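You operate a simulated robot arm through the tools that you are given. There is no shell and no other tool. Be economical: measure what you need, move in short steps, check, and stop when the job is done.

You are at the controls of a simulated two-armed robot. One attempt, no reset.

JOB
Drain the rice balls, tip them into the steel bowl and stir in two small ladles of sugar.
Fine: shake the colander dry over its dish and put it back there; add and stir with the small ladle, then back in the narrow pan; lid on the tin.

It is judged by the outcome, as a careful person would: the job done as asked, and still so three seconds after it is handed in. It fails if anything else is knocked over, pushed out of place, dropped, spilled or broken. A push-on lid holds only when it is set on centred and level and pressed home; a screw cap is set on level and turned clockwise until tight.

ROBOT AND FRAMES
Two 6-joint arms with two-finger parallel grippers on one trunk, on a base that drives. Base frame: it is fixed to the floor where the robot stands at the start and does not move with it; the origin is under the middle of the robot, x ahead of it, y to its left, z up. Readings come in cm, rad, newtons and seconds.
The left shoulder is at the start at [8, 21.6, 161], the right one opposite. With the tool pointing down near the work surface each hand reaches from about 10 to 30 cm from the robot's upright axis, wherever it stands, measured 20 degrees to its own side. Places, roughly: narrow pan (27x11x6 cm) [50, 50, 90]; small ladle (6x22x14 cm) [60, 50, 90]; steel bowl (15x16x7 cm) [70, 20, 90]; steel lid (18x11x5 cm) [130, 40, 30]. Payload 3.43 kg a hand.
Tool frame (each hand has its own): the origin (TCP) lies between the finger pads and is the grasp point; the fingertips stand 3 cm ahead of it; z points along the fingers, y is the line along which they close. The gripper opens to 9.4 cm. The fingers are 2.8 cm wide and 1 cm thick; the gripper's body (5 by 9.6 cm) begins 5.5 cm behind the TCP.
Orientation is that of the tool frame in the base frame, as a unit quaternion [w, x, y, z]. With the fingers straight down and closing along the base's y, the tool's x points along the base's -x, its y along +y and its z along -z.

CONTROLS
- The arms move only by the tool nudge_tool. It takes "left_motion", "right_motion" or both (then of equal length, played together; a hand with none holds still); each is a list of rows, each a list of 3 entries, a list of its own where there are three numbers: the shift along the base's x, y, z in m, then the turn, a rotation vector about the base's x, y, z in rad, then the opening, from 0 (shut) to 1 (fully open). In form: [[[dx, dy, dz], [wx, wy, wz], hand], ...]. A call has 1 to 8 rows; each row shifts and turns the commanded pose from where the row before left it. A row lasts 0.2 s, in which the tool goes at most 5 cm and 0.15 rad; a call with a longer step from one row to the next is refused whole, and so is a gripper value outside its range. Where a pose cannot be reached the arm comes as near as it can. A force on the tool above 40 N (or 10 N above the force at the start of the call, whichever is more), or a blocked arm, ends the call early, and 0.2 s more pass. Each finger travels about 7.2 cm/s and halts on what it meets, pressing with about 29 N; the grip force reading is that of the motor and also rises with nothing between the fingers. The clock runs only during rows and for 0.2 s after the last one: add rows that do not move to give the fingers time. It gives the time, the measured TCP pose, the force on the tool (base axes), the opening and the grip force at its end, in the units of the frame above (readings bear some noise), with the torque about the TCP (base axes, N m) and any sound that the robot's microphone picked up.
- Cameras (640 x 400 px; columns grow to the right, rows downward): "scene" is now at [9.2, 2.28, 175.36]; the picture's right is [0.48, -0.88, 0.00], its down [-0.77, -0.42, -0.49] and it looks along [0.43, 0.23, -0.87] (base axes); focal length 272 px, centre (320, 200). "left" rides on the left gripper at [7.6, -1.4, -10.2] in its tool frame; the picture's right is [0.18, 0.98, 0.00], its down [-0.75, 0.14, -0.64] and it looks along [-0.63, 0.12, 0.77] (tool axes); focal length 243 px, centre (320, 200). "right" rides on the right gripper at [7.6, 1.4, -10.3] in its tool frame; the picture's right is [-0.18, 0.98, 0.00], its down [-0.75, -0.14, -0.64] and it looks along [-0.63, -0.12, 0.77] (tool axes); focal length 243 px, centre (320, 200). There is no depth. A picture from a camera that has moved, and an enlarged one, comes with that camera's place and axes in the base frame and with its lens. The place of the scene camera against the robot may be out by one fixed shift of up to 1.2 cm in any direction.
- grab_frame(camera): a new picture of that camera. No time passes.
- slide_trunk(by): slides the trunk up (or, below 0, down) by that many cm; the arms and the scene camera ride with it, the base frame stays. It gives what a move gives, with no picture.
- base_move(legs): drives the robot by 1 to 6 legs, each [ahead, left, turn to the left] in cm, cm and rad, along the robot's own axes; the way and the turn of a leg run together, so that a leg with both is an arc; at most 150 cm and 3.142 rad a leg. The arms and the cameras ride along, it lands a little off, and it stops where it bumps. It gives what a move gives.
- turn_head(pan, tilt): turns the head with the scene camera to pan (to the left, within 1.501 rad either way) and tilt (down, from -0.506 to 1.204), counted from straight ahead of the robot. It gives what a move gives.
- close_up(camera, box): a new picture of the part [left, top, right, bottom] of that camera's present view, enlarged. No time passes.
- hand_in(): hands the job in; it is judged then, once.

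Go step by step. Nothing tells you exact positions but the pictures and the camera data: compare them with the known pose of the tool, close in by small moves and look again before you grip or let go. The budget is 120 turns and 108 pictures, counting those below and the enlarged ones. Unless the task says otherwise, let go and move clear before handing in.

The tools are called after "Request:" as a command line: name --argument value ..., lists and objects as JSON in quotes. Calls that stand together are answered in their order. nudge_tool: Moves the arms, as the interface text tells. Its arguments: {"type":"object","properties":{"left_motion":{"type":"array"},"right_motion":{"type":"array"}},"required":[]} The other tools are called the same way: slide_trunk (by) slides the trunk up or down; base_move (legs) drives the base; turn_head (pan, tilt) turns the head that bears the scene camera; grab_frame (camera) takes a picture; close_up (camera, box) takes an enlarged picture of a part of a camera's view; hand_in () hands the job in.

At the start:

```text
clock: 0.0
left_tool_pos: [27.62, 27.45, 100.07]
left_ee_rot: [0.0, 0.0, 1.0, -0.001]
left_contact_force: [-0.1, -0.2, 0.4]
left_torque: [0.01, 0.0, -0.02]
left_gripper_width: 9.38
left_gripper_force: 0.1
right_tool_pos: [63.84, -0.99, 118.77]
right_ee_rot: [0.002, 0.0, 1.0, 0.001]
right_contact_force: [-0.1, 0.4, -0.1]
right_torque: [0.05, -0.02, 0.01]
right_gripper_width: 9.4
right_gripper_force: 0.0
trunk travel left (down, up): [-84.0, 0.0]
robot x, y, heading: [0.08, -0.37, 0.003]
head pan, tilt: [0.497, 1.059]
```

scene: 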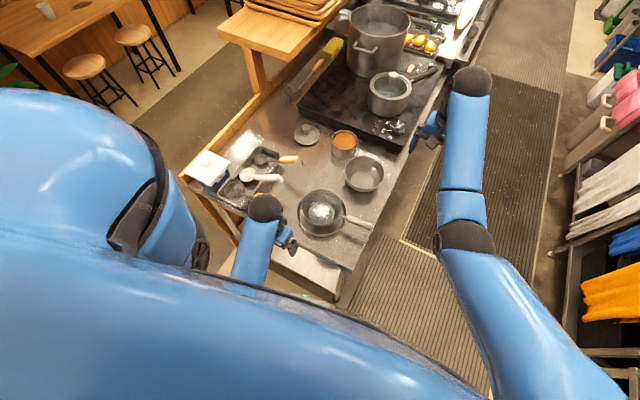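
right: 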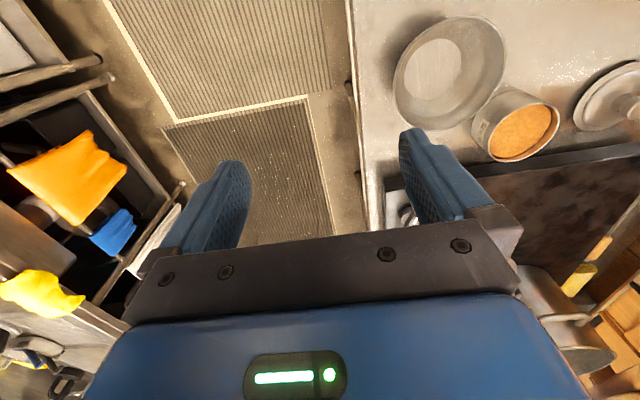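
left: 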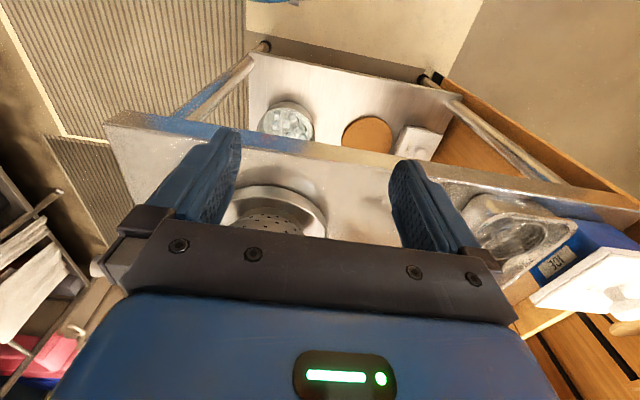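

I see a counter to the front-left with the colander on a dish, the steel bowl, an open tin of orange sugar, a lid, and ladles at the left. I'll enlarge the scene to identify things.

Request:
close_up --camera "scene" --box '[170, 110, 410, 260]'

Request:
close_up --camera "left" --box '[100, 80, 640, 340]'

Request:
close_up --camera "scene" --box '[280, 0, 480, 150]'

```text
2.67 times, centred on (290, 185) of scene
camera zoom: at [9.2, 2.28, 175.36], right [0.48, -0.88, 0.0], down [-0.77, -0.42, -0.49], along [0.43, 0.23, -0.87], focal length 724 px, centre (400, 240)
```

zoom: 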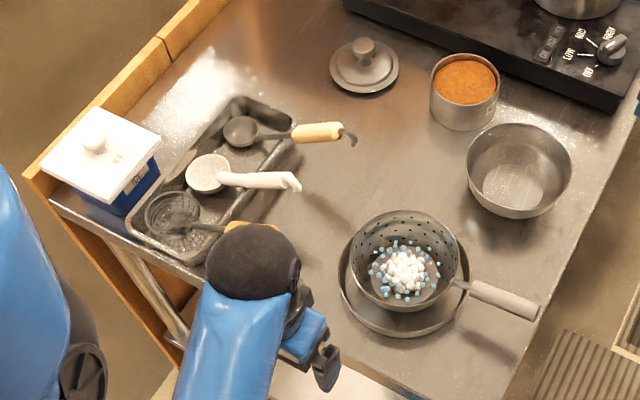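

```text
1.19 times, centred on (370, 210) of left
camera zoom: at [19.99, 26.13, 110.28], right [-0.18, 0.98, 0.0], down [0.75, 0.14, 0.64], along [0.63, 0.12, -0.77], focal length 288 px, centre (261, 188)
```

zoom: 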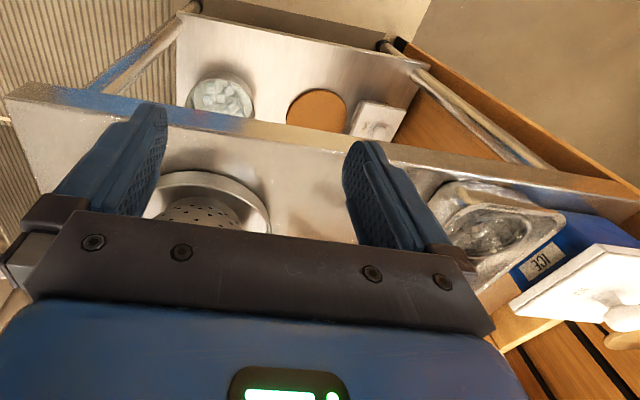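

```text
2.67 times, centred on (380, 75) of scene
camera zoom: at [9.2, 2.28, 175.36], right [0.48, -0.88, 0.0], down [-0.77, -0.42, -0.49], along [0.43, 0.23, -0.87], focal length 724 px, centre (160, 533)
```

zoom: 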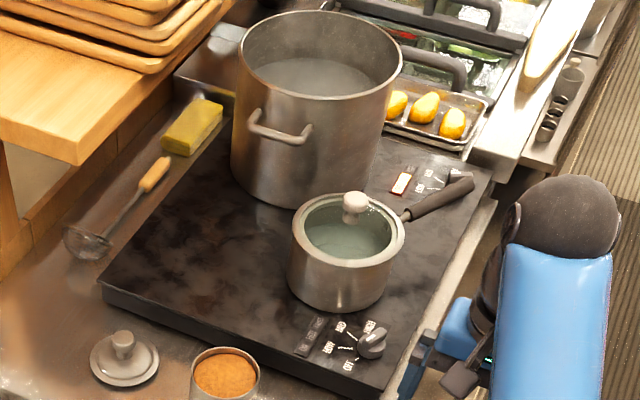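

The colander sits at about (48, 22) with its handle running to -y, the bowl at (68, 15), the tin at (73, 26), its lid at (76, 44), and the black small ladle at about (56, 45) in the pan. I'll raise both hands, then lower the trunk to gain reach.

Request:
nudge_tool --left_motion '[[[0.015, 0.012, 0.045], [0, 0, 0], 1], [[0.015, 0.012, 0.045], [0, 0, 0], 1], [[0.015, 0.012, 0.045], [0, 0, 0], 1], [[0.015, 0.012, 0.045], [0, 0, 0], 1], [[0.015, 0.012, 0.045], [0, 0, 0], 1], [[0.015, 0.012, 0.045], [0, 0, 0], 1], [[0.015, 0.012, 0.045], [0, 0, 0], 1]]' --right_motion '[[[-0.015, -0.012, 0.02], [0, 0, 0], 1], [[-0.015, -0.012, 0.02], [0, 0, 0], 1], [[-0.015, -0.012, 0.02], [0, 0, 0], 1], [[-0.015, -0.012, 0.02], [0, 0, 0], 1], [[-0.015, -0.012, 0.02], [0, 0, 0], 1], [[-0.015, -0.012, 0.02], [0, 0, 0], 1], [[-0.015, -0.012, 0.02], [0, 0, 0], 1]]'

Request:
slide_trunk --by -20

Request:
grab_frame --camera "scene"

Request:
grab_frame --camera "left"

```text
clock: 1.6
left_tool_pos: [31.73, 31.65, 104.44]
left_ee_rot: [0.001, 0.0, 1.0, 0.0]
left_contact_force: [-0.2, 0.2, -0.2]
left_torque: [0.01, 0.02, -0.01]
left_gripper_width: 9.42
left_gripper_force: 0.0
left hand out of reach, approached as far as the arm can: row 2, 3, 4, 5, 6, 7
right_tool_pos: [66.86, -3.97, 121.57]
right_ee_rot: [0.001, -0.001, 1.0, 0.0]
right_contact_force: [0.9, -0.3, 0.1]
right_torque: [0.02, 0.0, 0.01]
right_gripper_width: 9.41
right_gripper_force: 0.0
right hand out of reach, approached as far as the arm can: row 1, 2, 3, 4, 5, 6, 7
trunk travel left (down, up): [-84.0, 0.0]
robot x, y, heading: [0.08, 0.04, 0.0]
head pan, tilt: [0.497, 1.059]
```

```text
clock: 3.8
left_tool_pos: [31.63, 31.6, 84.52]
left_ee_rot: [0.002, 0.0, 1.0, 0.001]
left_contact_force: [-0.5, 1.0, 0.0]
left_torque: [-0.02, 0.01, -0.03]
left_gripper_width: 9.4
left_gripper_force: 0.0
right_tool_pos: [66.79, -4.01, 101.65]
right_ee_rot: [0.001, 0.0, 1.0, 0.001]
right_contact_force: [0.6, -0.3, 0.2]
right_torque: [-0.04, -0.01, 0.03]
right_gripper_width: 9.38
right_gripper_force: 0.1
trunk travel left (down, up): [-64.0, 20.0]
robot x, y, heading: [0.24, -0.02, 0.004]
head pan, tilt: [0.497, 1.059]
```

```text
101 pictures are left
camera scene: at [9.2, 2.28, 155.36], right [0.48, -0.88, 0.0], down [-0.77, -0.42, -0.49], along [0.43, 0.23, -0.87], focal length 272 px, centre (320, 200)
```

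scene: 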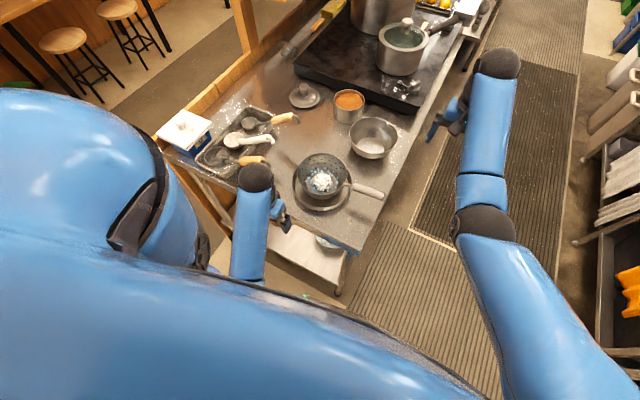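

```text
100 pictures are left
camera left: at [23.93, 30.29, 94.76], right [-0.18, 0.98, 0.0], down [0.75, 0.14, 0.64], along [0.63, 0.12, -0.76], focal length 243 px, centre (320, 200)
```

left: 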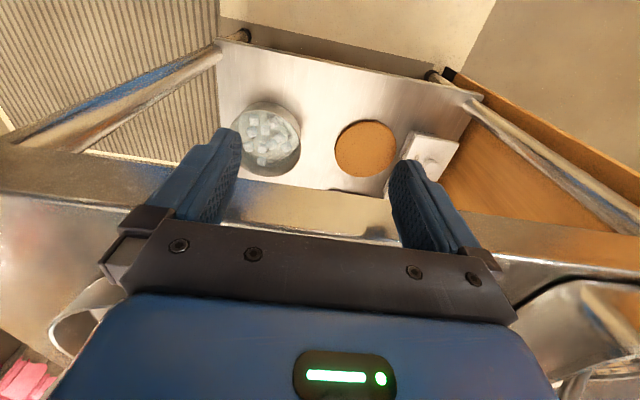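

The left hand is low beside the counter's front lip, so I'll bring the trunk back up. Then I'll tilt the left hand forward while raising it, since straight-down poses run out of reach higher up.

Request:
slide_trunk --by 20

Request:
nudge_tool --left_motion '[[[0.0, 0.01, 0.03], [0, -0.14, 0], 1], [[0.0, 0.01, 0.03], [0, -0.14, 0], 1], [[0.0, 0.01, 0.03], [0, -0.14, 0], 1], [[0.01, 0.01, 0.03], [0, -0.14, 0], 1], [[0.01, 0.01, 0.03], [0, -0.14, 0], 1], [[0.01, 0.01, 0.03], [0, -0.14, 0], 1], [[0.01, 0.01, 0.03], [0, -0.14, 0], 1], [[0.01, 0, 0.03], [0, -0.14, 0], 1]]'

```text
clock: 5.9
left_tool_pos: [31.49, 31.67, 104.48]
left_ee_rot: [0.001, -0.001, 1.0, 0.001]
left_contact_force: [1.0, -0.3, -1.2]
left_torque: [0.04, 0.01, -0.02]
left_gripper_width: 9.39
left_gripper_force: 0.2
right_tool_pos: [66.98, -3.92, 121.66]
right_ee_rot: [0.001, 0.0, 1.0, 0.001]
right_contact_force: [1.0, -0.7, 0.1]
right_torque: [0.0, 0.02, 0.0]
right_gripper_width: 9.4
right_gripper_force: 0.1
trunk travel left (down, up): [-84.0, 0.0]
robot x, y, heading: [-0.15, -0.06, 0.0]
head pan, tilt: [0.497, 1.059]
```

```text
clock: 7.7
left_tool_pos: [38.02, 40.45, 126.75]
left_ee_rot: [0.534, -0.001, 0.846, 0.0]
left_contact_force: [0.8, 0.0, 0.5]
left_torque: [-0.05, 0.02, 0.01]
left_gripper_width: 9.4
left_gripper_force: 0.0
left hand out of reach, approached as far as the arm can: row 4, 5, 6, 8
right_tool_pos: [66.85, -3.93, 121.65]
right_ee_rot: [0.002, 0.0, 1.0, 0.001]
right_contact_force: [-0.3, 0.2, -0.4]
right_torque: [0.0, 0.0, 0.03]
right_gripper_width: 9.41
right_gripper_force: 0.0
trunk travel left (down, up): [-84.0, 0.0]
robot x, y, heading: [-0.25, -0.16, 0.003]
head pan, tilt: [0.497, 1.059]
```

Tilting works. I'll continue stowing the left hand higher, lower the trunk by 10, and start yawing the right hand so that its fingers close across the colander handle.

Request:
nudge_tool --left_motion '[[[0.0, 0.01, 0.02], [0, -0.1, 0], 1], [[0.0, 0.01, 0.02], [0, -0.1, 0], 1], [[0.0, 0.01, 0.02], [0, -0.1, 0], 1], [[0.0, 0.01, 0.02], [0, 0, 0], 1], [[0.0, 0.01, 0.02], [0, 0, 0], 1], [[0, 0, 0], [0, 0, 0], 1], [[0, 0, 0], [0, 0, 0], 1], [[0, 0, 0], [0, 0, 0], 1]]' --right_motion '[[[-0.01, 0, -0.005], [0, 0, 0.14], 1], [[-0.01, 0, -0.005], [0, 0, 0.14], 1], [[-0.01, 0, -0.005], [0, 0, 0.14], 1], [[-0.01, 0, -0.005], [0, 0, 0.14], 1], [[-0.01, 0, -0.005], [0, 0, 0.14], 1], [[-0.01, 0, -0.005], [0, 0, 0.14], 1], [[-0.01, 0, -0.005], [0, 0, 0.14], 1], [[-0.01, 0, -0.005], [0, 0, 0.14], 1]]'

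Request:
slide_trunk --by -6

Request:
grab_frame --camera "right"

Request:
grab_frame --camera "scene"

```text
clock: 9.5
left_tool_pos: [38.04, 45.53, 136.8]
left_ee_rot: [0.653, -0.001, 0.757, 0.0]
left_contact_force: [-0.2, -0.2, -1.1]
left_torque: [0.02, 0.0, 0.0]
left_gripper_width: 9.41
left_gripper_force: 0.1
right_tool_pos: [61.56, -3.01, 115.43]
right_ee_rot: [0.001, -0.532, 0.847, 0.002]
right_contact_force: [0.0, -0.1, 0.9]
right_torque: [0.0, -0.04, -0.01]
right_gripper_width: 9.41
right_gripper_force: 0.0
right hand out of reach, approached as far as the arm can: row 1, 2, 3, 4, 5, 6, 7, 8
trunk travel left (down, up): [-84.0, 0.0]
robot x, y, heading: [-0.16, -0.19, 0.001]
head pan, tilt: [0.497, 1.059]
```

```text
clock: 10.5
left_tool_pos: [37.98, 45.43, 130.83]
left_ee_rot: [0.653, -0.001, 0.757, 0.0]
left_contact_force: [0.1, -0.5, 0.0]
left_torque: [0.02, 0.0, -0.02]
left_gripper_width: 9.39
left_gripper_force: 0.0
right_tool_pos: [61.43, -3.07, 109.33]
right_ee_rot: [0.001, -0.53, 0.848, 0.001]
right_contact_force: [0.8, 0.6, -0.3]
right_torque: [0.01, -0.02, 0.01]
right_gripper_width: 9.39
right_gripper_force: 0.0
trunk travel left (down, up): [-78.0, 6.0]
robot x, y, heading: [-0.2, 0.02, 0.002]
head pan, tilt: [0.497, 1.059]
```

```text
99 pictures are left
camera right: at [56.9, -9.46, 119.55], right [-0.8, 0.59, 0.0], down [0.46, 0.61, 0.64], along [0.38, 0.52, -0.76], focal length 243 px, centre (320, 200)
```

right: 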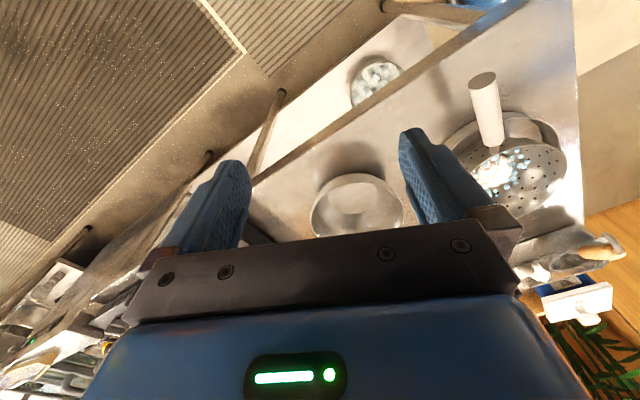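

```text
98 pictures are left
camera scene: at [9.19, 2.28, 169.36], right [0.48, -0.88, 0.0], down [-0.77, -0.42, -0.49], along [0.43, 0.23, -0.87], focal length 272 px, centre (320, 200)
```

scene: 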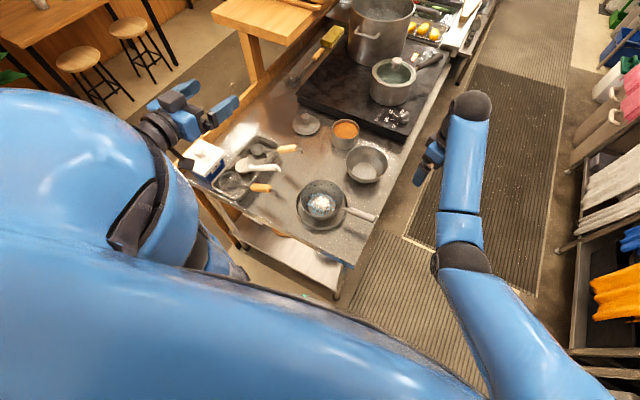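

Two views put the colander handle from (48.2, 4.6) to (49, 11.4) at z≈95. I'll bring the right hand above it.

Request:
nudge_tool --right_motion '[[[-0.026, 0.025, -0.01], [0, 0, 0.09], 1], [[-0.026, 0.025, -0.01], [0, 0, 0.09], 1], [[-0.026, 0.025, -0.01], [0, 0, 0.09], 1], [[-0.026, 0.025, -0.01], [0, 0, 0.09], 1], [[-0.026, 0.024, -0.005], [0, 0, 0.09], 1], [[0, 0, 0], [0, 0, 0], 1]]'

Request:
grab_frame --camera "right"

Request:
close_up --camera "scene" --box '[270, 100, 430, 250]'

```text
clock: 11.9
left_tool_pos: [38.0, 45.36, 130.6]
left_ee_rot: [0.653, 0.0, 0.757, 0.0]
left_contact_force: [-0.9, 0.4, 0.1]
left_torque: [-0.03, 0.02, 0.0]
left_gripper_width: 9.39
left_gripper_force: 0.0
right_tool_pos: [48.83, 9.38, 104.7]
right_ee_rot: [0.002, -0.706, 0.708, 0.002]
right_contact_force: [-0.3, -0.4, -0.4]
right_torque: [-0.05, 0.03, -0.03]
right_gripper_width: 9.42
right_gripper_force: 0.0
right hand out of reach, approached as far as the arm can: row 1
trunk travel left (down, up): [-78.0, 6.0]
robot x, y, heading: [0.31, 0.58, -0.002]
head pan, tilt: [0.497, 1.059]
```

```text
97 pictures are left
camera right: at [47.29, 1.63, 114.77], right [-0.98, 0.18, 0.0], down [0.14, 0.75, 0.64], along [0.12, 0.63, -0.76], focal length 243 px, centre (320, 200)
```

right: 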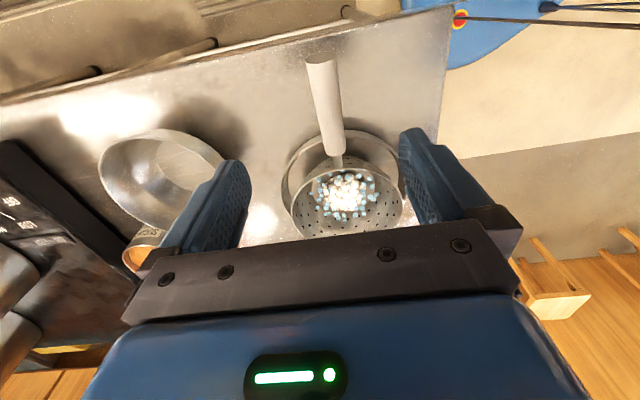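

```text
2.67 times, centred on (350, 175) of scene
camera zoom: at [9.23, 2.26, 169.36], right [0.48, -0.88, 0.0], down [-0.77, -0.42, -0.49], along [0.43, 0.23, -0.87], focal length 724 px, centre (240, 267)
```

zoom: 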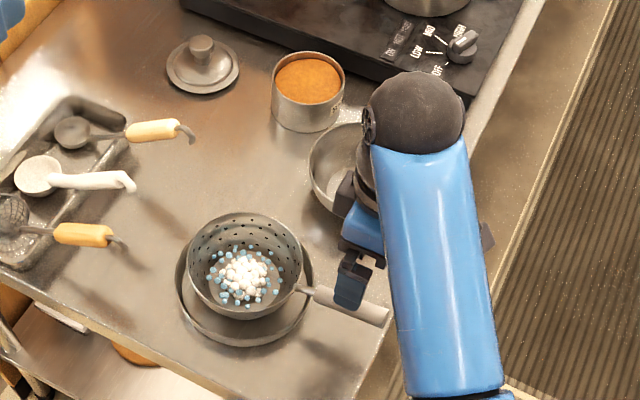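

The handle lies at x≈48.0. I'll shift over it and descend to just above gripping height.

Request:
nudge_tool --right_motion '[[[-0.008, 0.008, -0.02], [0, 0, 0], 1], [[0, 0, -0.03], [0, 0, 0], 1], [[0, 0, -0.025], [0, 0, 0], 1], [[0, 0, 0], [0, 0, 0], 1]]'

Request:
grab_frame --camera "right"

Request:
close_up --camera "scene" --box '[300, 150, 420, 250]'

```text
clock: 12.9
left_tool_pos: [37.99, 45.28, 130.72]
left_ee_rot: [0.653, -0.001, 0.757, 0.0]
left_contact_force: [-0.4, -0.4, 0.1]
left_torque: [-0.01, -0.02, -0.02]
left_gripper_width: 9.41
left_gripper_force: 0.1
right_tool_pos: [47.92, 10.17, 97.07]
right_ee_rot: [0.001, -0.707, 0.707, 0.003]
right_contact_force: [0.1, 0.0, 0.5]
right_torque: [-0.02, -0.03, -0.01]
right_gripper_width: 9.38
right_gripper_force: 0.0
trunk travel left (down, up): [-78.0, 6.0]
robot x, y, heading: [0.03, 0.2, 0.002]
head pan, tilt: [0.497, 1.059]
```

```text
95 pictures are left
camera right: at [46.44, 2.46, 107.21], right [-0.98, 0.18, 0.0], down [0.14, 0.75, 0.64], along [0.12, 0.63, -0.76], focal length 243 px, centre (320, 200)
```

right: 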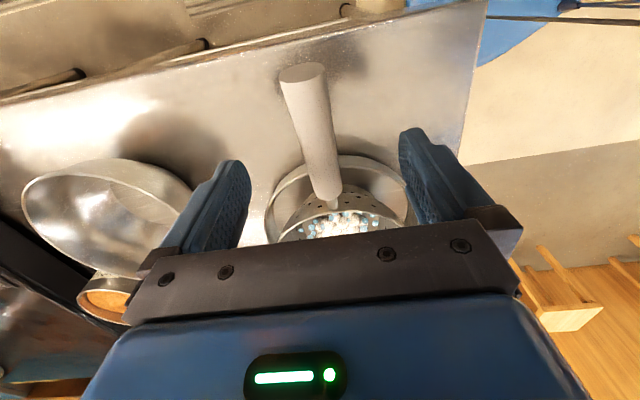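

```text
4.00 times, centred on (360, 200) of scene
camera zoom: at [9.19, 2.32, 169.36], right [0.48, -0.88, 0.0], down [-0.77, -0.42, -0.49], along [0.43, 0.23, -0.87], focal length 1086 px, centre (160, 200)
```

zoom: 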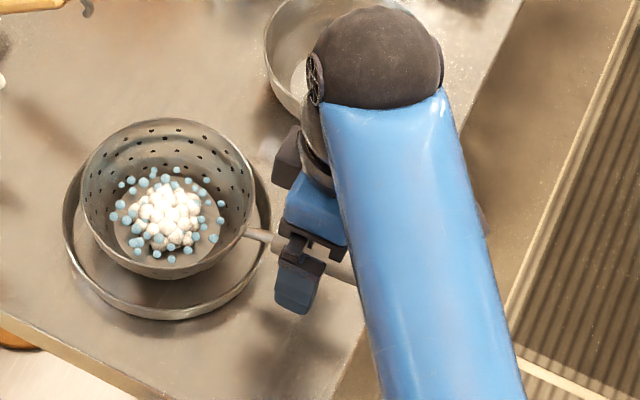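

The handle lies nearly level at z≈95 and about 0.5 cm to -x of the TCP. I'll adjust, go down and close.

Request:
nudge_tool --right_motion '[[[-0.005, 0.002, -0.008], [0, 0, 0], 1], [[0, 0, -0.008], [0, 0, 0], 1], [[0, 0, 0], [0, 0, 0], 0.6], [[0, 0, 0], [0, 0, 0], 0.3], [[0, 0, 0], [0, 0, 0], 0], [[0, 0, 0], [0, 0, 0], 0], [[0, 0, 0], [0, 0, 0], 0]]'

Request:
grab_frame --camera "right"

```text
clock: 14.5
left_tool_pos: [38.09, 45.38, 130.65]
left_ee_rot: [0.653, -0.001, 0.757, 0.001]
left_contact_force: [0.0, 0.6, 0.7]
left_torque: [-0.03, -0.04, -0.01]
left_gripper_width: 9.41
left_gripper_force: 0.1
right_tool_pos: [47.49, 10.41, 95.53]
right_ee_rot: [0.0, -0.706, 0.708, 0.002]
right_contact_force: [-0.5, -0.3, -0.3]
right_torque: [0.01, 0.01, 0.05]
right_gripper_width: 2.21
right_gripper_force: 28.6
trunk travel left (down, up): [-78.0, 6.0]
robot x, y, heading: [0.2, 0.33, 0.002]
head pan, tilt: [0.497, 1.059]
```

```text
93 pictures are left
camera right: at [45.99, 2.66, 105.68], right [-0.98, 0.18, 0.0], down [0.14, 0.75, 0.64], along [0.12, 0.63, -0.76], focal length 243 px, centre (320, 200)
```

right: 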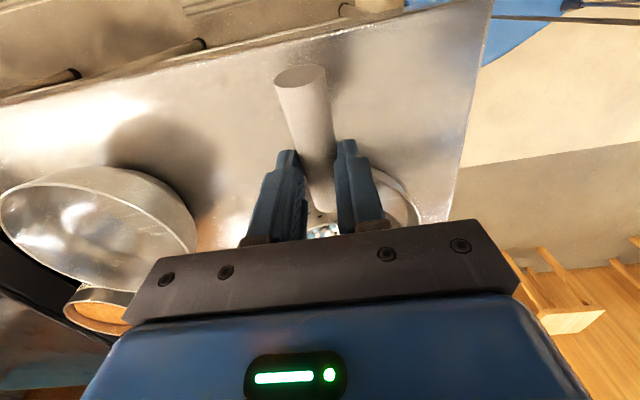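

The handle is gripped. I'll lift a few centimetres and look.

Request:
nudge_tool --right_motion '[[[0, 0, 0.008], [0, 0, 0], 0], [[0, 0, 0.012], [0, 0, 0], 0], [[0, 0, 0.012], [0, 0, 0], 0], [[0, 0, 0.008], [0, 0, 0], 0], [[0, 0, 0], [0, 0, 0], 0]]'

Request:
close_up --camera "scene" --box '[270, 120, 430, 250]'

```text
clock: 15.7
left_tool_pos: [38.11, 45.39, 130.72]
left_ee_rot: [0.653, -0.001, 0.757, 0.0]
left_contact_force: [0.9, 0.0, 0.0]
left_torque: [-0.03, 0.01, -0.01]
left_gripper_width: 9.4
left_gripper_force: 0.0
right_tool_pos: [47.58, 10.35, 99.43]
right_ee_rot: [0.001, -0.706, 0.708, 0.0]
right_contact_force: [-0.1, -0.1, -2.6]
right_torque: [-0.21, 0.05, 0.02]
right_gripper_width: 2.24
right_gripper_force: 29.5
trunk travel left (down, up): [-78.0, 6.0]
robot x, y, heading: [-0.04, 0.28, 0.002]
head pan, tilt: [0.497, 1.059]
```

```text
3.08 times, centred on (350, 185) of scene
camera zoom: at [9.24, 2.31, 169.36], right [0.48, -0.88, 0.0], down [-0.77, -0.42, -0.49], along [0.43, 0.23, -0.87], focal length 835 px, centre (228, 246)
```

zoom: 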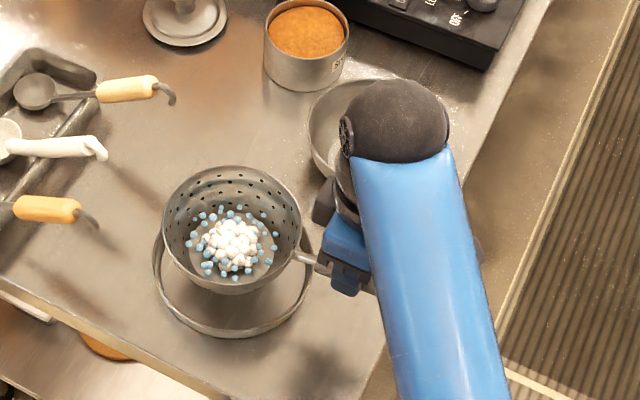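

It's lifted cleanly with the dish left in place. Now I'll shake it over the dish.

Request:
nudge_tool --right_motion '[[[0, 0, 0.015], [0, 0, 0], 0], [[0, 0, -0.015], [0, 0, 0], 0], [[0, 0, 0.015], [0, 0, 0], 0], [[0, 0, -0.015], [0, 0, 0], 0], [[0, 0, 0.015], [0, 0, 0], 0], [[0, 0, -0.015], [0, 0, 0], 0], [[0, 0, 0.015], [0, 0, 0], 0], [[0, 0, -0.015], [0, 0, 0], 0]]'

Request:
close_up --camera "scene" --box '[290, 150, 390, 230]'

```text
clock: 17.5
left_tool_pos: [38.14, 45.37, 130.67]
left_ee_rot: [0.653, -0.001, 0.757, 0.001]
left_contact_force: [0.1, -0.2, 0.5]
left_torque: [0.02, 0.0, 0.03]
left_gripper_width: 9.41
left_gripper_force: 0.1
right_tool_pos: [47.46, 10.4, 99.59]
right_ee_rot: [0.0, -0.707, 0.708, 0.002]
right_contact_force: [-0.6, 0.6, -1.5]
right_torque: [-0.24, 0.02, 0.01]
right_gripper_width: 2.2
right_gripper_force: 28.6
trunk travel left (down, up): [-78.0, 6.0]
robot x, y, heading: [-0.1, -0.07, 0.001]
head pan, tilt: [0.497, 1.059]
```

```text
5.00 times, centred on (340, 190) of scene
camera zoom: at [9.24, 2.31, 169.36], right [0.48, -0.88, 0.0], down [-0.77, -0.42, -0.49], along [0.43, 0.23, -0.87], focal length 1357 px, centre (220, 250)
```

zoom: 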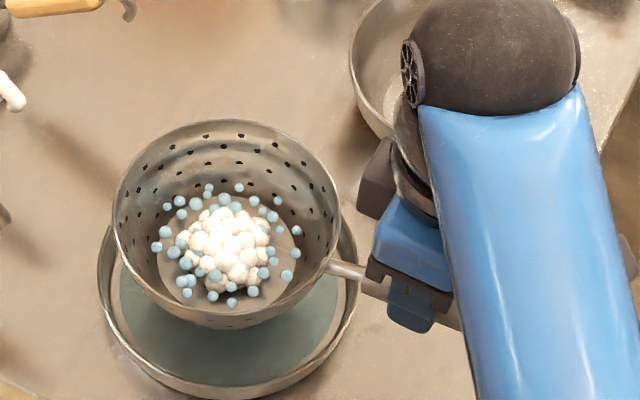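

Water has started to gather in the dish and there are fewer drops. I'll shake more, a bit harder.

Request:
nudge_tool --right_motion '[[[0, 0, 0.022], [0, 0, 0], 0], [[0, 0, -0.022], [0, 0, 0], 0], [[0, 0, 0.022], [0, 0, 0], 0], [[0, 0, -0.022], [0, 0, 0], 0], [[0, 0, 0.022], [0, 0, 0], 0], [[0, 0, -0.022], [0, 0, 0], 0], [[0, 0, 0.022], [0, 0, 0], 0], [[0, 0, -0.022], [0, 0, 0], 0]]'

Request:
nudge_tool --right_motion '[[[0.015, 0, 0], [0, 0, 0], 0], [[-0.015, 0, 0], [0, 0, 0], 0], [[0.015, 0, 0], [0, 0, 0], 0], [[-0.015, 0, 0], [0, 0, 0], 0], [[0, 0.012, 0], [0, 0, 0], 0], [[0, -0.012, 0], [0, 0, 0], 0], [[0, 0.012, 0], [0, 0, 0], 0], [[0, -0.012, 0], [0, 0, 0], 0]]'

Request:
close_up --camera "scene" --box '[290, 150, 390, 230]'

```text
clock: 19.3
left_tool_pos: [38.06, 45.43, 130.67]
left_ee_rot: [0.652, -0.001, 0.758, 0.0]
left_contact_force: [-0.3, -0.6, -0.2]
left_torque: [-0.01, 0.0, 0.0]
left_gripper_width: 9.38
left_gripper_force: 0.0
right_tool_pos: [47.48, 10.35, 99.6]
right_ee_rot: [0.0, -0.707, 0.708, 0.002]
right_contact_force: [0.0, -0.6, -2.6]
right_torque: [-0.23, -0.02, -0.01]
right_gripper_width: 2.22
right_gripper_force: 29.6
trunk travel left (down, up): [-78.0, 6.0]
robot x, y, heading: [0.28, 0.0, 0.001]
head pan, tilt: [0.497, 1.059]
```

```text
clock: 21.1
left_tool_pos: [38.07, 45.42, 130.61]
left_ee_rot: [0.653, -0.001, 0.757, 0.0]
left_contact_force: [0.3, 0.2, 0.1]
left_torque: [-0.01, 0.0, -0.02]
left_gripper_width: 9.41
left_gripper_force: 0.0
right_tool_pos: [47.42, 10.46, 99.56]
right_ee_rot: [0.0, -0.707, 0.707, 0.001]
right_contact_force: [0.6, -0.5, -1.6]
right_torque: [-0.21, 0.0, -0.01]
right_gripper_width: 2.2
right_gripper_force: 28.8
trunk travel left (down, up): [-78.0, 6.0]
robot x, y, heading: [-0.24, -0.12, -0.002]
head pan, tilt: [0.497, 1.059]
```

```text
5.00 times, centred on (340, 190) of scene
camera zoom: at [9.21, 2.32, 169.36], right [0.48, -0.88, 0.0], down [-0.77, -0.42, -0.49], along [0.43, 0.23, -0.87], focal length 1357 px, centre (220, 250)
```

zoom: 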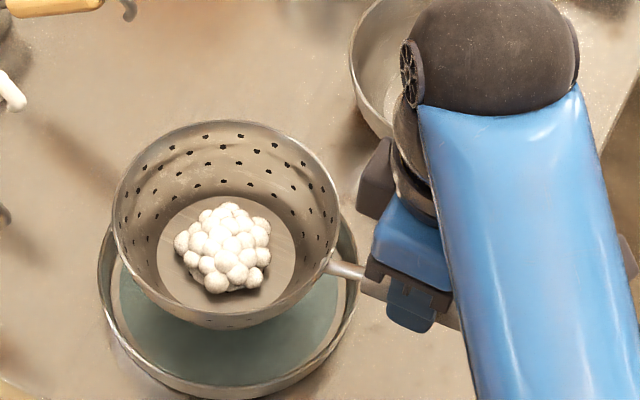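

The rice balls are dry and the water is in the dish. I take the bowl's centre to be about (66.3, 14), so I'll lift and carry the colander level to above it.

Request:
nudge_tool --right_motion '[[[0, 0, 0.02], [0, 0, 0], 0], [[0.01, -0.004, 0.025], [0, 0, 0], 0], [[0.025, -0.01, 0.02], [0, 0, 0], 0], [[0.035, -0.012, 0.015], [0, 0, 0], 0], [[0.035, -0.012, 0.0], [0, 0, 0], 0], [[0.035, -0.012, 0], [0, 0, 0], 0], [[0.025, -0.01, 0], [0, 0, 0], 0], [[0.01, -0.004, 0], [0, 0, 0], 0]]'

Request:
grab_frame --camera "right"

Request:
close_up --camera "scene" --box '[270, 80, 430, 240]'

```text
clock: 22.9
left_tool_pos: [38.11, 45.53, 130.59]
left_ee_rot: [0.652, -0.001, 0.758, 0.0]
left_contact_force: [0.3, 0.5, 0.3]
left_torque: [0.03, 0.02, -0.02]
left_gripper_width: 9.4
left_gripper_force: 0.1
right_tool_pos: [65.04, 4.13, 107.54]
right_ee_rot: [-0.001, 0.707, -0.707, -0.002]
right_contact_force: [0.1, 0.1, -2.4]
right_torque: [-0.27, -0.02, 0.01]
right_gripper_width: 2.2
right_gripper_force: 28.2
trunk travel left (down, up): [-78.0, 6.0]
robot x, y, heading: [-0.04, -0.42, 0.003]
head pan, tilt: [0.497, 1.059]
```

```text
89 pictures are left
camera right: at [63.54, -3.77, 117.67], right [-0.98, 0.18, 0.0], down [0.14, 0.75, 0.64], along [0.12, 0.63, -0.76], focal length 243 px, centre (320, 200)
```

right: 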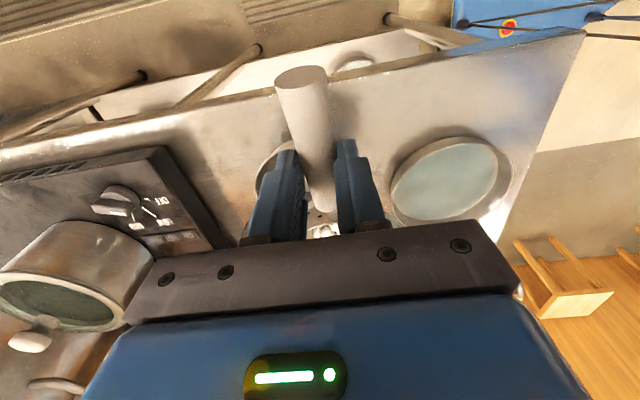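

```text
2.50 times, centred on (350, 160) of scene
camera zoom: at [9.26, 2.31, 169.35], right [0.48, -0.88, 0.0], down [-0.77, -0.42, -0.49], along [0.43, 0.23, -0.87], focal length 679 px, centre (245, 300)
```

zoom: 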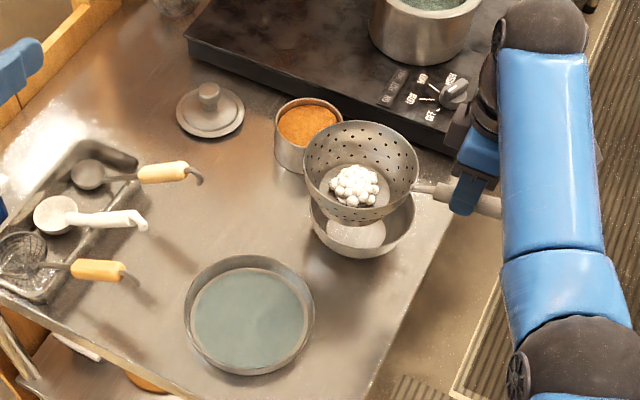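

Recomputing from several views, the table is at z≈85, with the bowl rim at z≈92 centred near (68, 15.5) and the handle about 2 cm ahead of the TCP. I'll fine-position and start tipping toward -x.

Request:
nudge_tool --right_motion '[[[0.012, 0.003, -0.015], [0, 0, 0], 0], [[0.011, 0.003, -0.015], [0, 0, 0], 0], [[0, 0, -0.01], [0, -0.12, 0], 0], [[0, 0, 0], [0, -0.12, 0], 0], [[0, 0, 0], [0, -0.12, 0], 0], [[0, 0, 0], [0, -0.12, 0], 0]]'

Request:
close_up --camera "scene" --box '[290, 80, 430, 200]'

```text
clock: 24.3
left_tool_pos: [37.97, 45.42, 130.78]
left_ee_rot: [0.653, -0.001, 0.757, 0.0]
left_contact_force: [0.2, -0.6, -0.4]
left_torque: [-0.01, 0.01, 0.01]
left_gripper_width: 9.39
left_gripper_force: 0.2
right_tool_pos: [67.2, 4.67, 103.48]
right_ee_rot: [-0.17, 0.687, -0.686, 0.167]
right_contact_force: [-0.3, -0.4, -2.2]
right_torque: [-0.2, 0.04, -0.02]
right_gripper_width: 2.21
right_gripper_force: 28.8
trunk travel left (down, up): [-78.0, 6.0]
robot x, y, heading: [0.11, 0.08, -0.003]
head pan, tilt: [0.497, 1.059]
```

```text
3.33 times, centred on (360, 140) of scene
camera zoom: at [9.2, 2.29, 169.36], right [0.48, -0.88, 0.0], down [-0.77, -0.42, -0.49], along [0.43, 0.23, -0.87], focal length 905 px, centre (187, 400)
```

zoom: 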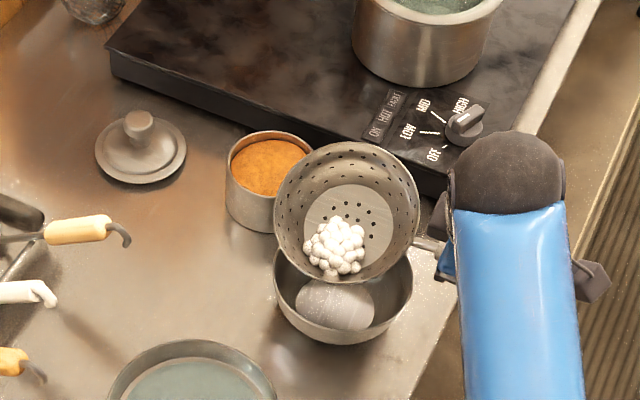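

The balls are gathering at the lower rim, which is over the bowl. I'll continue tipping, moving slightly forward and down.

Request:
nudge_tool --right_motion '[[[0.005, 0, -0.005], [0, -0.1, 0], 0], [[0.004, 0, -0.005], [0, -0.12, 0], 0], [[0, 0, -0.004], [0, -0.14, 0], 0], [[0, 0, 0], [0, -0.14, 0], 0], [[-0.003, 0, 0], [0, -0.14, 0], 0], [[-0.003, 0, 0], [0, -0.14, 0], 0], [[-0.003, 0, 0], [0, -0.14, 0], 0], [[-0.003, 0, 0], [0, -0.14, 0], 0]]'

Request:
close_up --camera "scene" --box '[290, 80, 430, 200]'

```text
clock: 26.1
left_tool_pos: [38.02, 45.43, 130.71]
left_ee_rot: [0.653, -0.001, 0.758, 0.0]
left_contact_force: [-0.1, 0.9, -0.3]
left_torque: [-0.02, 0.0, 0.02]
left_gripper_width: 9.4
left_gripper_force: 0.1
right_tool_pos: [67.04, 4.64, 102.1]
right_ee_rot: [-0.493, 0.51, -0.507, 0.49]
right_contact_force: [-0.3, 0.1, -0.4]
right_torque: [-0.19, 0.16, -0.03]
right_gripper_width: 2.24
right_gripper_force: 29.1
trunk travel left (down, up): [-78.0, 6.0]
robot x, y, heading: [-0.04, 0.05, -0.001]
head pan, tilt: [0.497, 1.059]
```

```text
3.33 times, centred on (360, 140) of scene
camera zoom: at [9.28, 2.31, 169.36], right [0.48, -0.88, 0.0], down [-0.77, -0.42, -0.49], along [0.43, 0.23, -0.87], focal length 905 px, centre (187, 400)
```

zoom: 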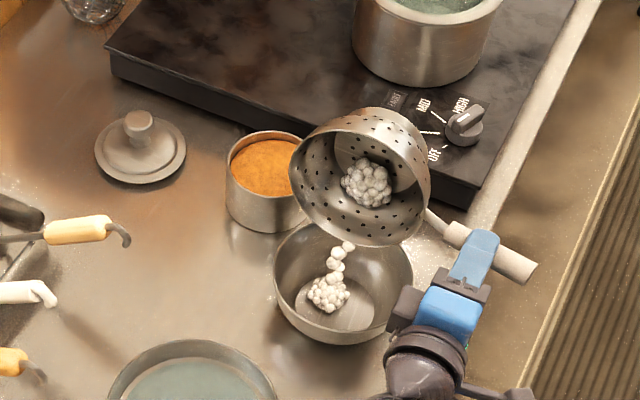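

About half are in the bowl and the rest are still sliding. I'll tip further and jiggle gently.

Request:
nudge_tool --right_motion '[[[-0.003, 0, 0.002], [0, -0.12, 0], 0], [[-0.003, 0, 0.002], [0, -0.12, 0], 0], [[-0.003, 0, 0.002], [0, -0.12, 0], 0], [[-0.002, 0, 0], [0, -0.1, 0], 0], [[0, 0, 0], [0, 0, 0], 0], [[0, 0, 0], [0, 0, 0], 0]]'

Request:
close_up --camera "scene" --box '[290, 80, 430, 200]'

```text
clock: 27.5
left_tool_pos: [38.11, 45.43, 130.74]
left_ee_rot: [0.652, 0.0, 0.758, 0.0]
left_contact_force: [-0.1, 0.1, -0.1]
left_torque: [0.0, 0.01, 0.01]
left_gripper_width: 9.39
left_gripper_force: 0.1
right_tool_pos: [65.32, 4.33, 103.41]
right_ee_rot: [0.596, -0.382, 0.381, -0.595]
right_contact_force: [0.3, -0.3, -0.7]
right_torque: [-0.11, 0.08, -0.02]
right_gripper_width: 2.25
right_gripper_force: 29.2
right hand out of reach, approached as far as the arm can: row 4
trunk travel left (down, up): [-78.0, 6.0]
robot x, y, heading: [-0.28, -0.13, -0.002]
head pan, tilt: [0.497, 1.059]
```

```text
3.33 times, centred on (360, 140) of scene
camera zoom: at [9.24, 2.29, 169.36], right [0.48, -0.88, 0.0], down [-0.77, -0.42, -0.49], along [0.43, 0.23, -0.87], focal length 905 px, centre (187, 400)
```

zoom: 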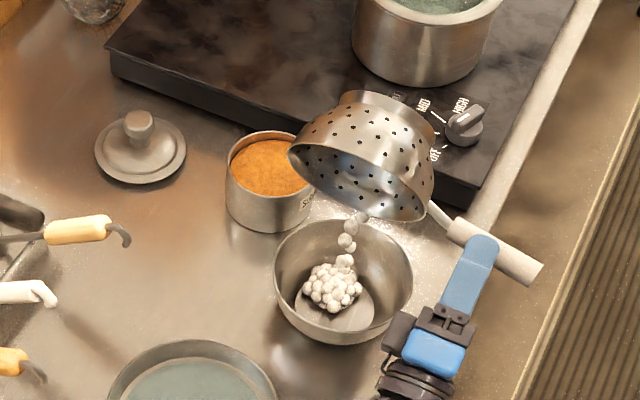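

Nearly everything has gone in. I'll give a gentle jiggle to release the last ones.

Request:
nudge_tool --right_motion '[[[0, 0, 0], [0, 0, 0], 0], [[0, 0, 0.01], [0, 0, 0], 0], [[0, 0, -0.01], [0, 0, 0], 0], [[0, 0, 0.01], [0, 0, 0], 0], [[0, 0, -0.01], [0, 0, 0], 0], [[0, 0, 0.01], [0, 0, 0], 0], [[0, 0, -0.01], [0, 0, 0], 0], [[0, 0, 0], [0, 0, 0], 0]]'

Request:
close_up --camera "scene" --box '[290, 80, 430, 200]'

```text
clock: 29.3
left_tool_pos: [38.1, 45.5, 130.57]
left_ee_rot: [0.652, 0.0, 0.758, -0.001]
left_contact_force: [0.4, 0.1, -0.3]
left_torque: [0.0, 0.02, -0.02]
left_gripper_width: 9.41
left_gripper_force: 0.1
right_tool_pos: [65.35, 4.35, 103.41]
right_ee_rot: [0.596, -0.384, 0.381, -0.594]
right_contact_force: [0.0, 0.2, -1.4]
right_torque: [-0.09, 0.07, -0.01]
right_gripper_width: 2.22
right_gripper_force: 28.8
trunk travel left (down, up): [-78.0, 6.0]
robot x, y, heading: [-0.25, 0.2, -0.007]
head pan, tilt: [0.497, 1.059]
```

```text
3.33 times, centred on (360, 140) of scene
camera zoom: at [9.28, 2.33, 169.35], right [0.48, -0.88, 0.0], down [-0.77, -0.42, -0.49], along [0.43, 0.23, -0.87], focal length 905 px, centre (187, 400)
```

zoom: 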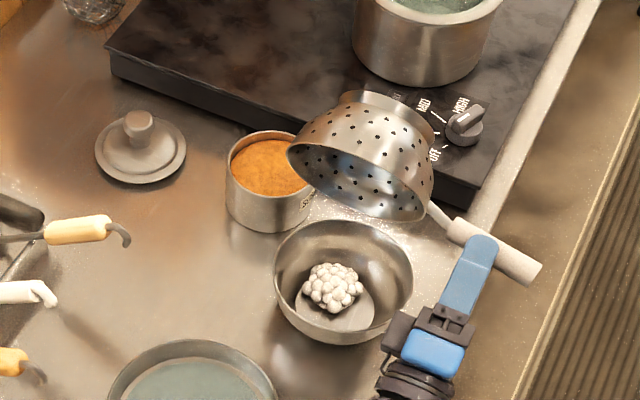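

All the balls are in the bowl and the colander is empty. Now I'll turn the colander back level while lifting.

Request:
nudge_tool --right_motion '[[[0.003, 0, 0.004], [0, 0.14, 0], 0], [[0.003, 0, 0.006], [0, 0.14, 0], 0], [[0.003, 0, 0.006], [0, 0.14, 0], 0], [[0.003, 0, 0.006], [0, 0.14, 0], 0], [[0.003, 0, 0.006], [0, 0.14, 0], 0], [[0, 0, 0.006], [0, 0.14, 0], 0], [[0, 0, 0.0], [0, 0.14, 0], 0], [[0, 0, 0], [0, 0.14, 0], 0]]'

Request:
nudge_tool --right_motion '[[[0, 0, 0], [0, 0.14, 0], 0], [[0, 0, 0], [0, 0.14, 0], 0], [[0, 0, 0], [0, 0.14, 0], 0], [[0, 0, 0], [0, 0.14, 0], 0], [[0, 0, 0], [0, 0.14, 0], 0], [[0, 0, 0], [0, 0.14, 0], 0], [[0, 0, 0], [0, 0, 0], 0]]'

```text
clock: 31.1
left_tool_pos: [38.02, 45.43, 130.58]
left_ee_rot: [0.653, -0.001, 0.757, 0.001]
left_contact_force: [0.6, 0.3, 0.3]
left_torque: [0.01, -0.01, 0.01]
left_gripper_width: 9.4
left_gripper_force: 0.0
right_tool_pos: [66.87, 4.48, 106.91]
right_ee_rot: [-0.302, 0.641, -0.64, 0.299]
right_contact_force: [-0.6, 1.0, -2.1]
right_torque: [-0.13, 0.1, -0.01]
right_gripper_width: 2.2
right_gripper_force: 29.3
trunk travel left (down, up): [-78.0, 6.0]
robot x, y, heading: [-0.1, -0.02, -0.002]
head pan, tilt: [0.497, 1.059]
```

```text
clock: 32.7
left_tool_pos: [38.21, 45.32, 130.74]
left_ee_rot: [0.653, 0.0, 0.757, -0.001]
left_contact_force: [1.2, -0.6, 1.3]
left_torque: [-0.01, 0.02, 0.0]
left_gripper_width: 9.41
left_gripper_force: 0.1
right_tool_pos: [66.92, 4.45, 106.74]
right_ee_rot: [0.015, -0.707, 0.707, -0.012]
right_contact_force: [0.0, -0.5, -1.7]
right_torque: [-0.12, 0.0, 0.0]
right_gripper_width: 2.24
right_gripper_force: 29.2
trunk travel left (down, up): [-78.0, 6.0]
robot x, y, heading: [-0.17, -0.14, -0.001]
head pan, tilt: [0.497, 1.059]
```

The colander is nearly level. I'll carry it back to above the dish.

Request:
nudge_tool --right_motion '[[[-0.024, 0.007, 0], [0, 0.02, 0], 0], [[-0.038, 0.012, 0], [0, 0.016, 0], 0], [[-0.038, 0.012, 0], [0, 0, 0], 0], [[-0.038, 0.012, -0.005], [0, 0, 0], 0], [[-0.038, 0.012, -0.01], [0, 0, 0], 0], [[-0.018, 0.005, -0.01], [0, 0, 0], 0], [[0, 0, 0], [0, 0, 0], 0]]'

Request:
close_up --camera "scene" --box '[270, 130, 400, 240]'

Request:
grab_frame --camera "right"

```text
clock: 34.3
left_tool_pos: [38.2, 45.31, 130.67]
left_ee_rot: [0.653, -0.001, 0.757, 0.001]
left_contact_force: [0.6, 0.3, 0.2]
left_torque: [0.0, 0.04, 0.0]
left_gripper_width: 9.41
left_gripper_force: 0.0
right_tool_pos: [47.52, 10.45, 104.51]
right_ee_rot: [0.002, -0.707, 0.708, -0.001]
right_contact_force: [-0.4, 0.5, -1.7]
right_torque: [-0.16, -0.01, 0.02]
right_gripper_width: 2.21
right_gripper_force: 29.2
trunk travel left (down, up): [-78.0, 6.0]
robot x, y, heading: [-0.11, 0.27, -0.002]
head pan, tilt: [0.497, 1.059]
```

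```text
3.64 times, centred on (335, 185) of scene
camera zoom: at [9.3, 2.29, 169.35], right [0.48, -0.88, 0.0], down [-0.77, -0.42, -0.49], along [0.43, 0.23, -0.87], focal length 987 px, centre (266, 254)
```

zoom: 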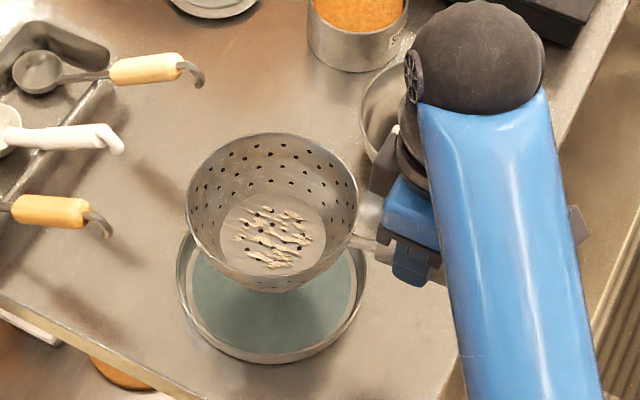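

```text
82 pictures are left
camera right: at [45.92, 2.69, 114.55], right [-0.98, 0.19, 0.0], down [0.14, 0.75, 0.65], along [0.12, 0.63, -0.76], focal length 243 px, centre (320, 200)
```

right: 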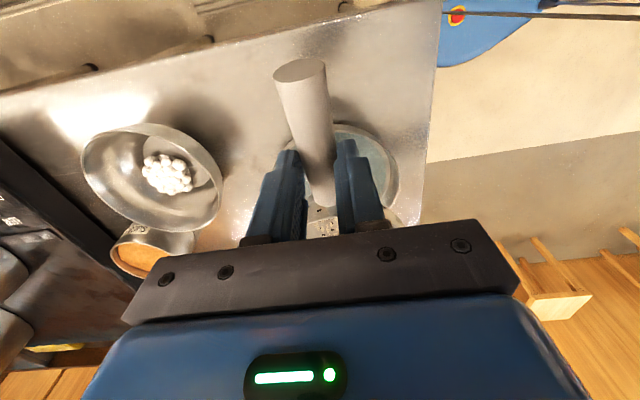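

The colander is empty and still held as before. I'll lower it to its original resting height.

Request:
nudge_tool --right_motion '[[[0, 0, -0.02], [0, 0, 0], 0], [[0, 0, -0.025], [0, 0, 0], 0], [[0, 0, -0.025], [0, 0, 0], 0], [[0, 0, -0.012], [0, 0, 0], 0], [[0, 0, -0.006], [0, 0, 0], 0], [[0, 0, 0], [0, 0, 0], 0]]'

Request:
close_up --camera "scene" --box '[270, 130, 400, 240]'

```text
clock: 35.7
left_tool_pos: [38.03, 45.35, 130.85]
left_ee_rot: [0.654, 0.0, 0.757, 0.0]
left_contact_force: [-0.1, 0.0, -0.5]
left_torque: [-0.02, 0.01, 0.02]
left_gripper_width: 9.43
left_gripper_force: 0.0
right_tool_pos: [47.43, 10.32, 95.72]
right_ee_rot: [0.004, -0.706, 0.708, -0.001]
right_contact_force: [1.2, -2.4, 12.5]
right_torque: [0.72, -0.03, -0.04]
right_gripper_width: 2.24
right_gripper_force: 28.9
trunk travel left (down, up): [-78.0, 6.0]
robot x, y, heading: [0.28, -0.37, 0.002]
head pan, tilt: [0.497, 1.059]
```

```text
3.64 times, centred on (335, 185) of scene
camera zoom: at [9.06, 2.19, 169.39], right [0.48, -0.88, 0.0], down [-0.77, -0.42, -0.49], along [0.43, 0.23, -0.87], focal length 987 px, centre (266, 254)
```

zoom: 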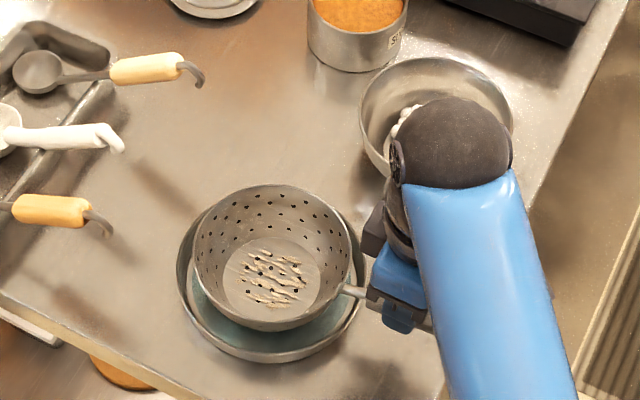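

It has touched down seated in the dish. I'll relax the push, open, and lift the right hand clear.

Request:
nudge_tool --right_motion '[[[0, 0, 0.001], [0, 0, 0], 0], [[0, 0, 0.001], [0, 0, 0], 0.15], [[0, 0, 0], [0, 0, 0], 0.35], [[0, 0, 0], [0, 0, 0], 0.6], [[0, 0, 0], [0, 0, 0], 0.6]]'

Request:
nudge_tool --right_motion '[[[0, 0, 0.03], [0, 0, 0], 0.8], [[0, 0, 0.04], [0, 0, 0], 1], [[0, -0.02, 0.03], [0, 0, 0], 1], [[0.02, -0.03, 0], [0, 0, 0], 1], [[0.02, -0.04, 0], [0, 0, 0], 1], [[0, -0.04, 0], [0, 0, 0], 1]]'

Request:
grab_frame --camera "scene"

Request:
close_up --camera "scene" --box '[210, 100, 410, 240]'

```text
clock: 36.9
left_tool_pos: [38.07, 45.34, 130.72]
left_ee_rot: [0.653, 0.0, 0.758, 0.0]
left_contact_force: [0.4, -0.5, 0.9]
left_torque: [0.02, 0.07, -0.04]
left_gripper_width: 9.4
left_gripper_force: 0.2
right_tool_pos: [47.41, 10.36, 95.78]
right_ee_rot: [0.003, -0.706, 0.708, 0.0]
right_contact_force: [-0.4, -0.3, 0.1]
right_torque: [0.02, -0.03, 0.0]
right_gripper_width: 5.65
right_gripper_force: 0.0
trunk travel left (down, up): [-78.0, 6.0]
robot x, y, heading: [0.18, 0.38, -0.001]
head pan, tilt: [0.497, 1.059]
```

```text
clock: 38.3
left_tool_pos: [37.98, 45.2, 130.71]
left_ee_rot: [0.653, -0.001, 0.757, 0.001]
left_contact_force: [-0.1, -0.5, 0.1]
left_torque: [0.01, 0.03, -0.01]
left_gripper_width: 9.4
left_gripper_force: 0.0
right_tool_pos: [52.65, -1.89, 103.31]
right_ee_rot: [-0.003, 0.707, -0.707, 0.0]
right_contact_force: [0.5, 0.1, -0.2]
right_torque: [-0.02, 0.0, -0.05]
right_gripper_width: 9.41
right_gripper_force: 0.0
right hand out of reach, approached as far as the arm can: row 3, 6
trunk travel left (down, up): [-78.0, 6.0]
robot x, y, heading: [-0.19, 0.1, -0.001]
head pan, tilt: [0.497, 1.059]
```

```text
80 pictures are left
camera scene: at [9.17, 2.13, 169.37], right [0.48, -0.88, 0.0], down [-0.77, -0.42, -0.49], along [0.43, 0.23, -0.87], focal length 272 px, centre (320, 200)
```

scene: 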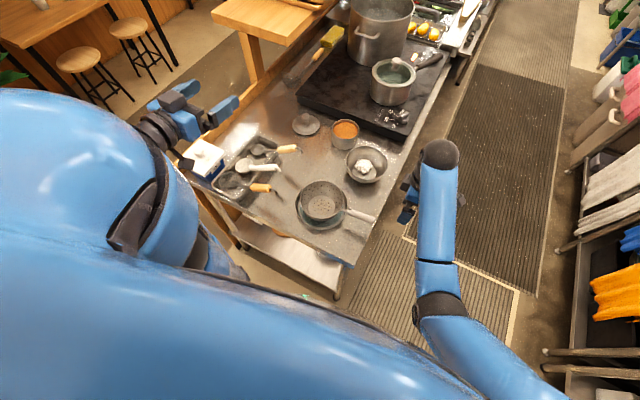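

```text
2.86 times, centred on (310, 170) of scene
camera zoom: at [9.17, 2.13, 169.37], right [0.48, -0.88, 0.0], down [-0.77, -0.42, -0.49], along [0.43, 0.23, -0.87], focal length 776 px, centre (349, 286)
```

zoom: 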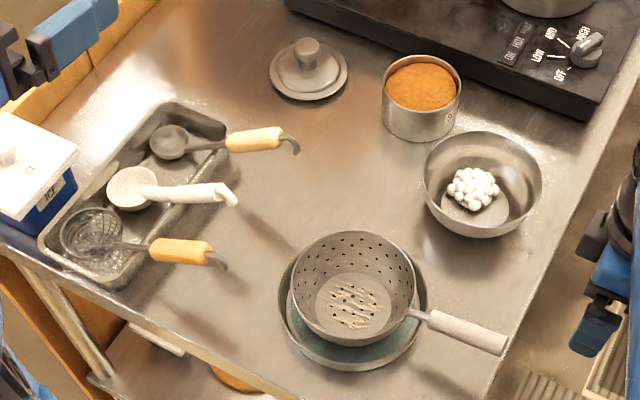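

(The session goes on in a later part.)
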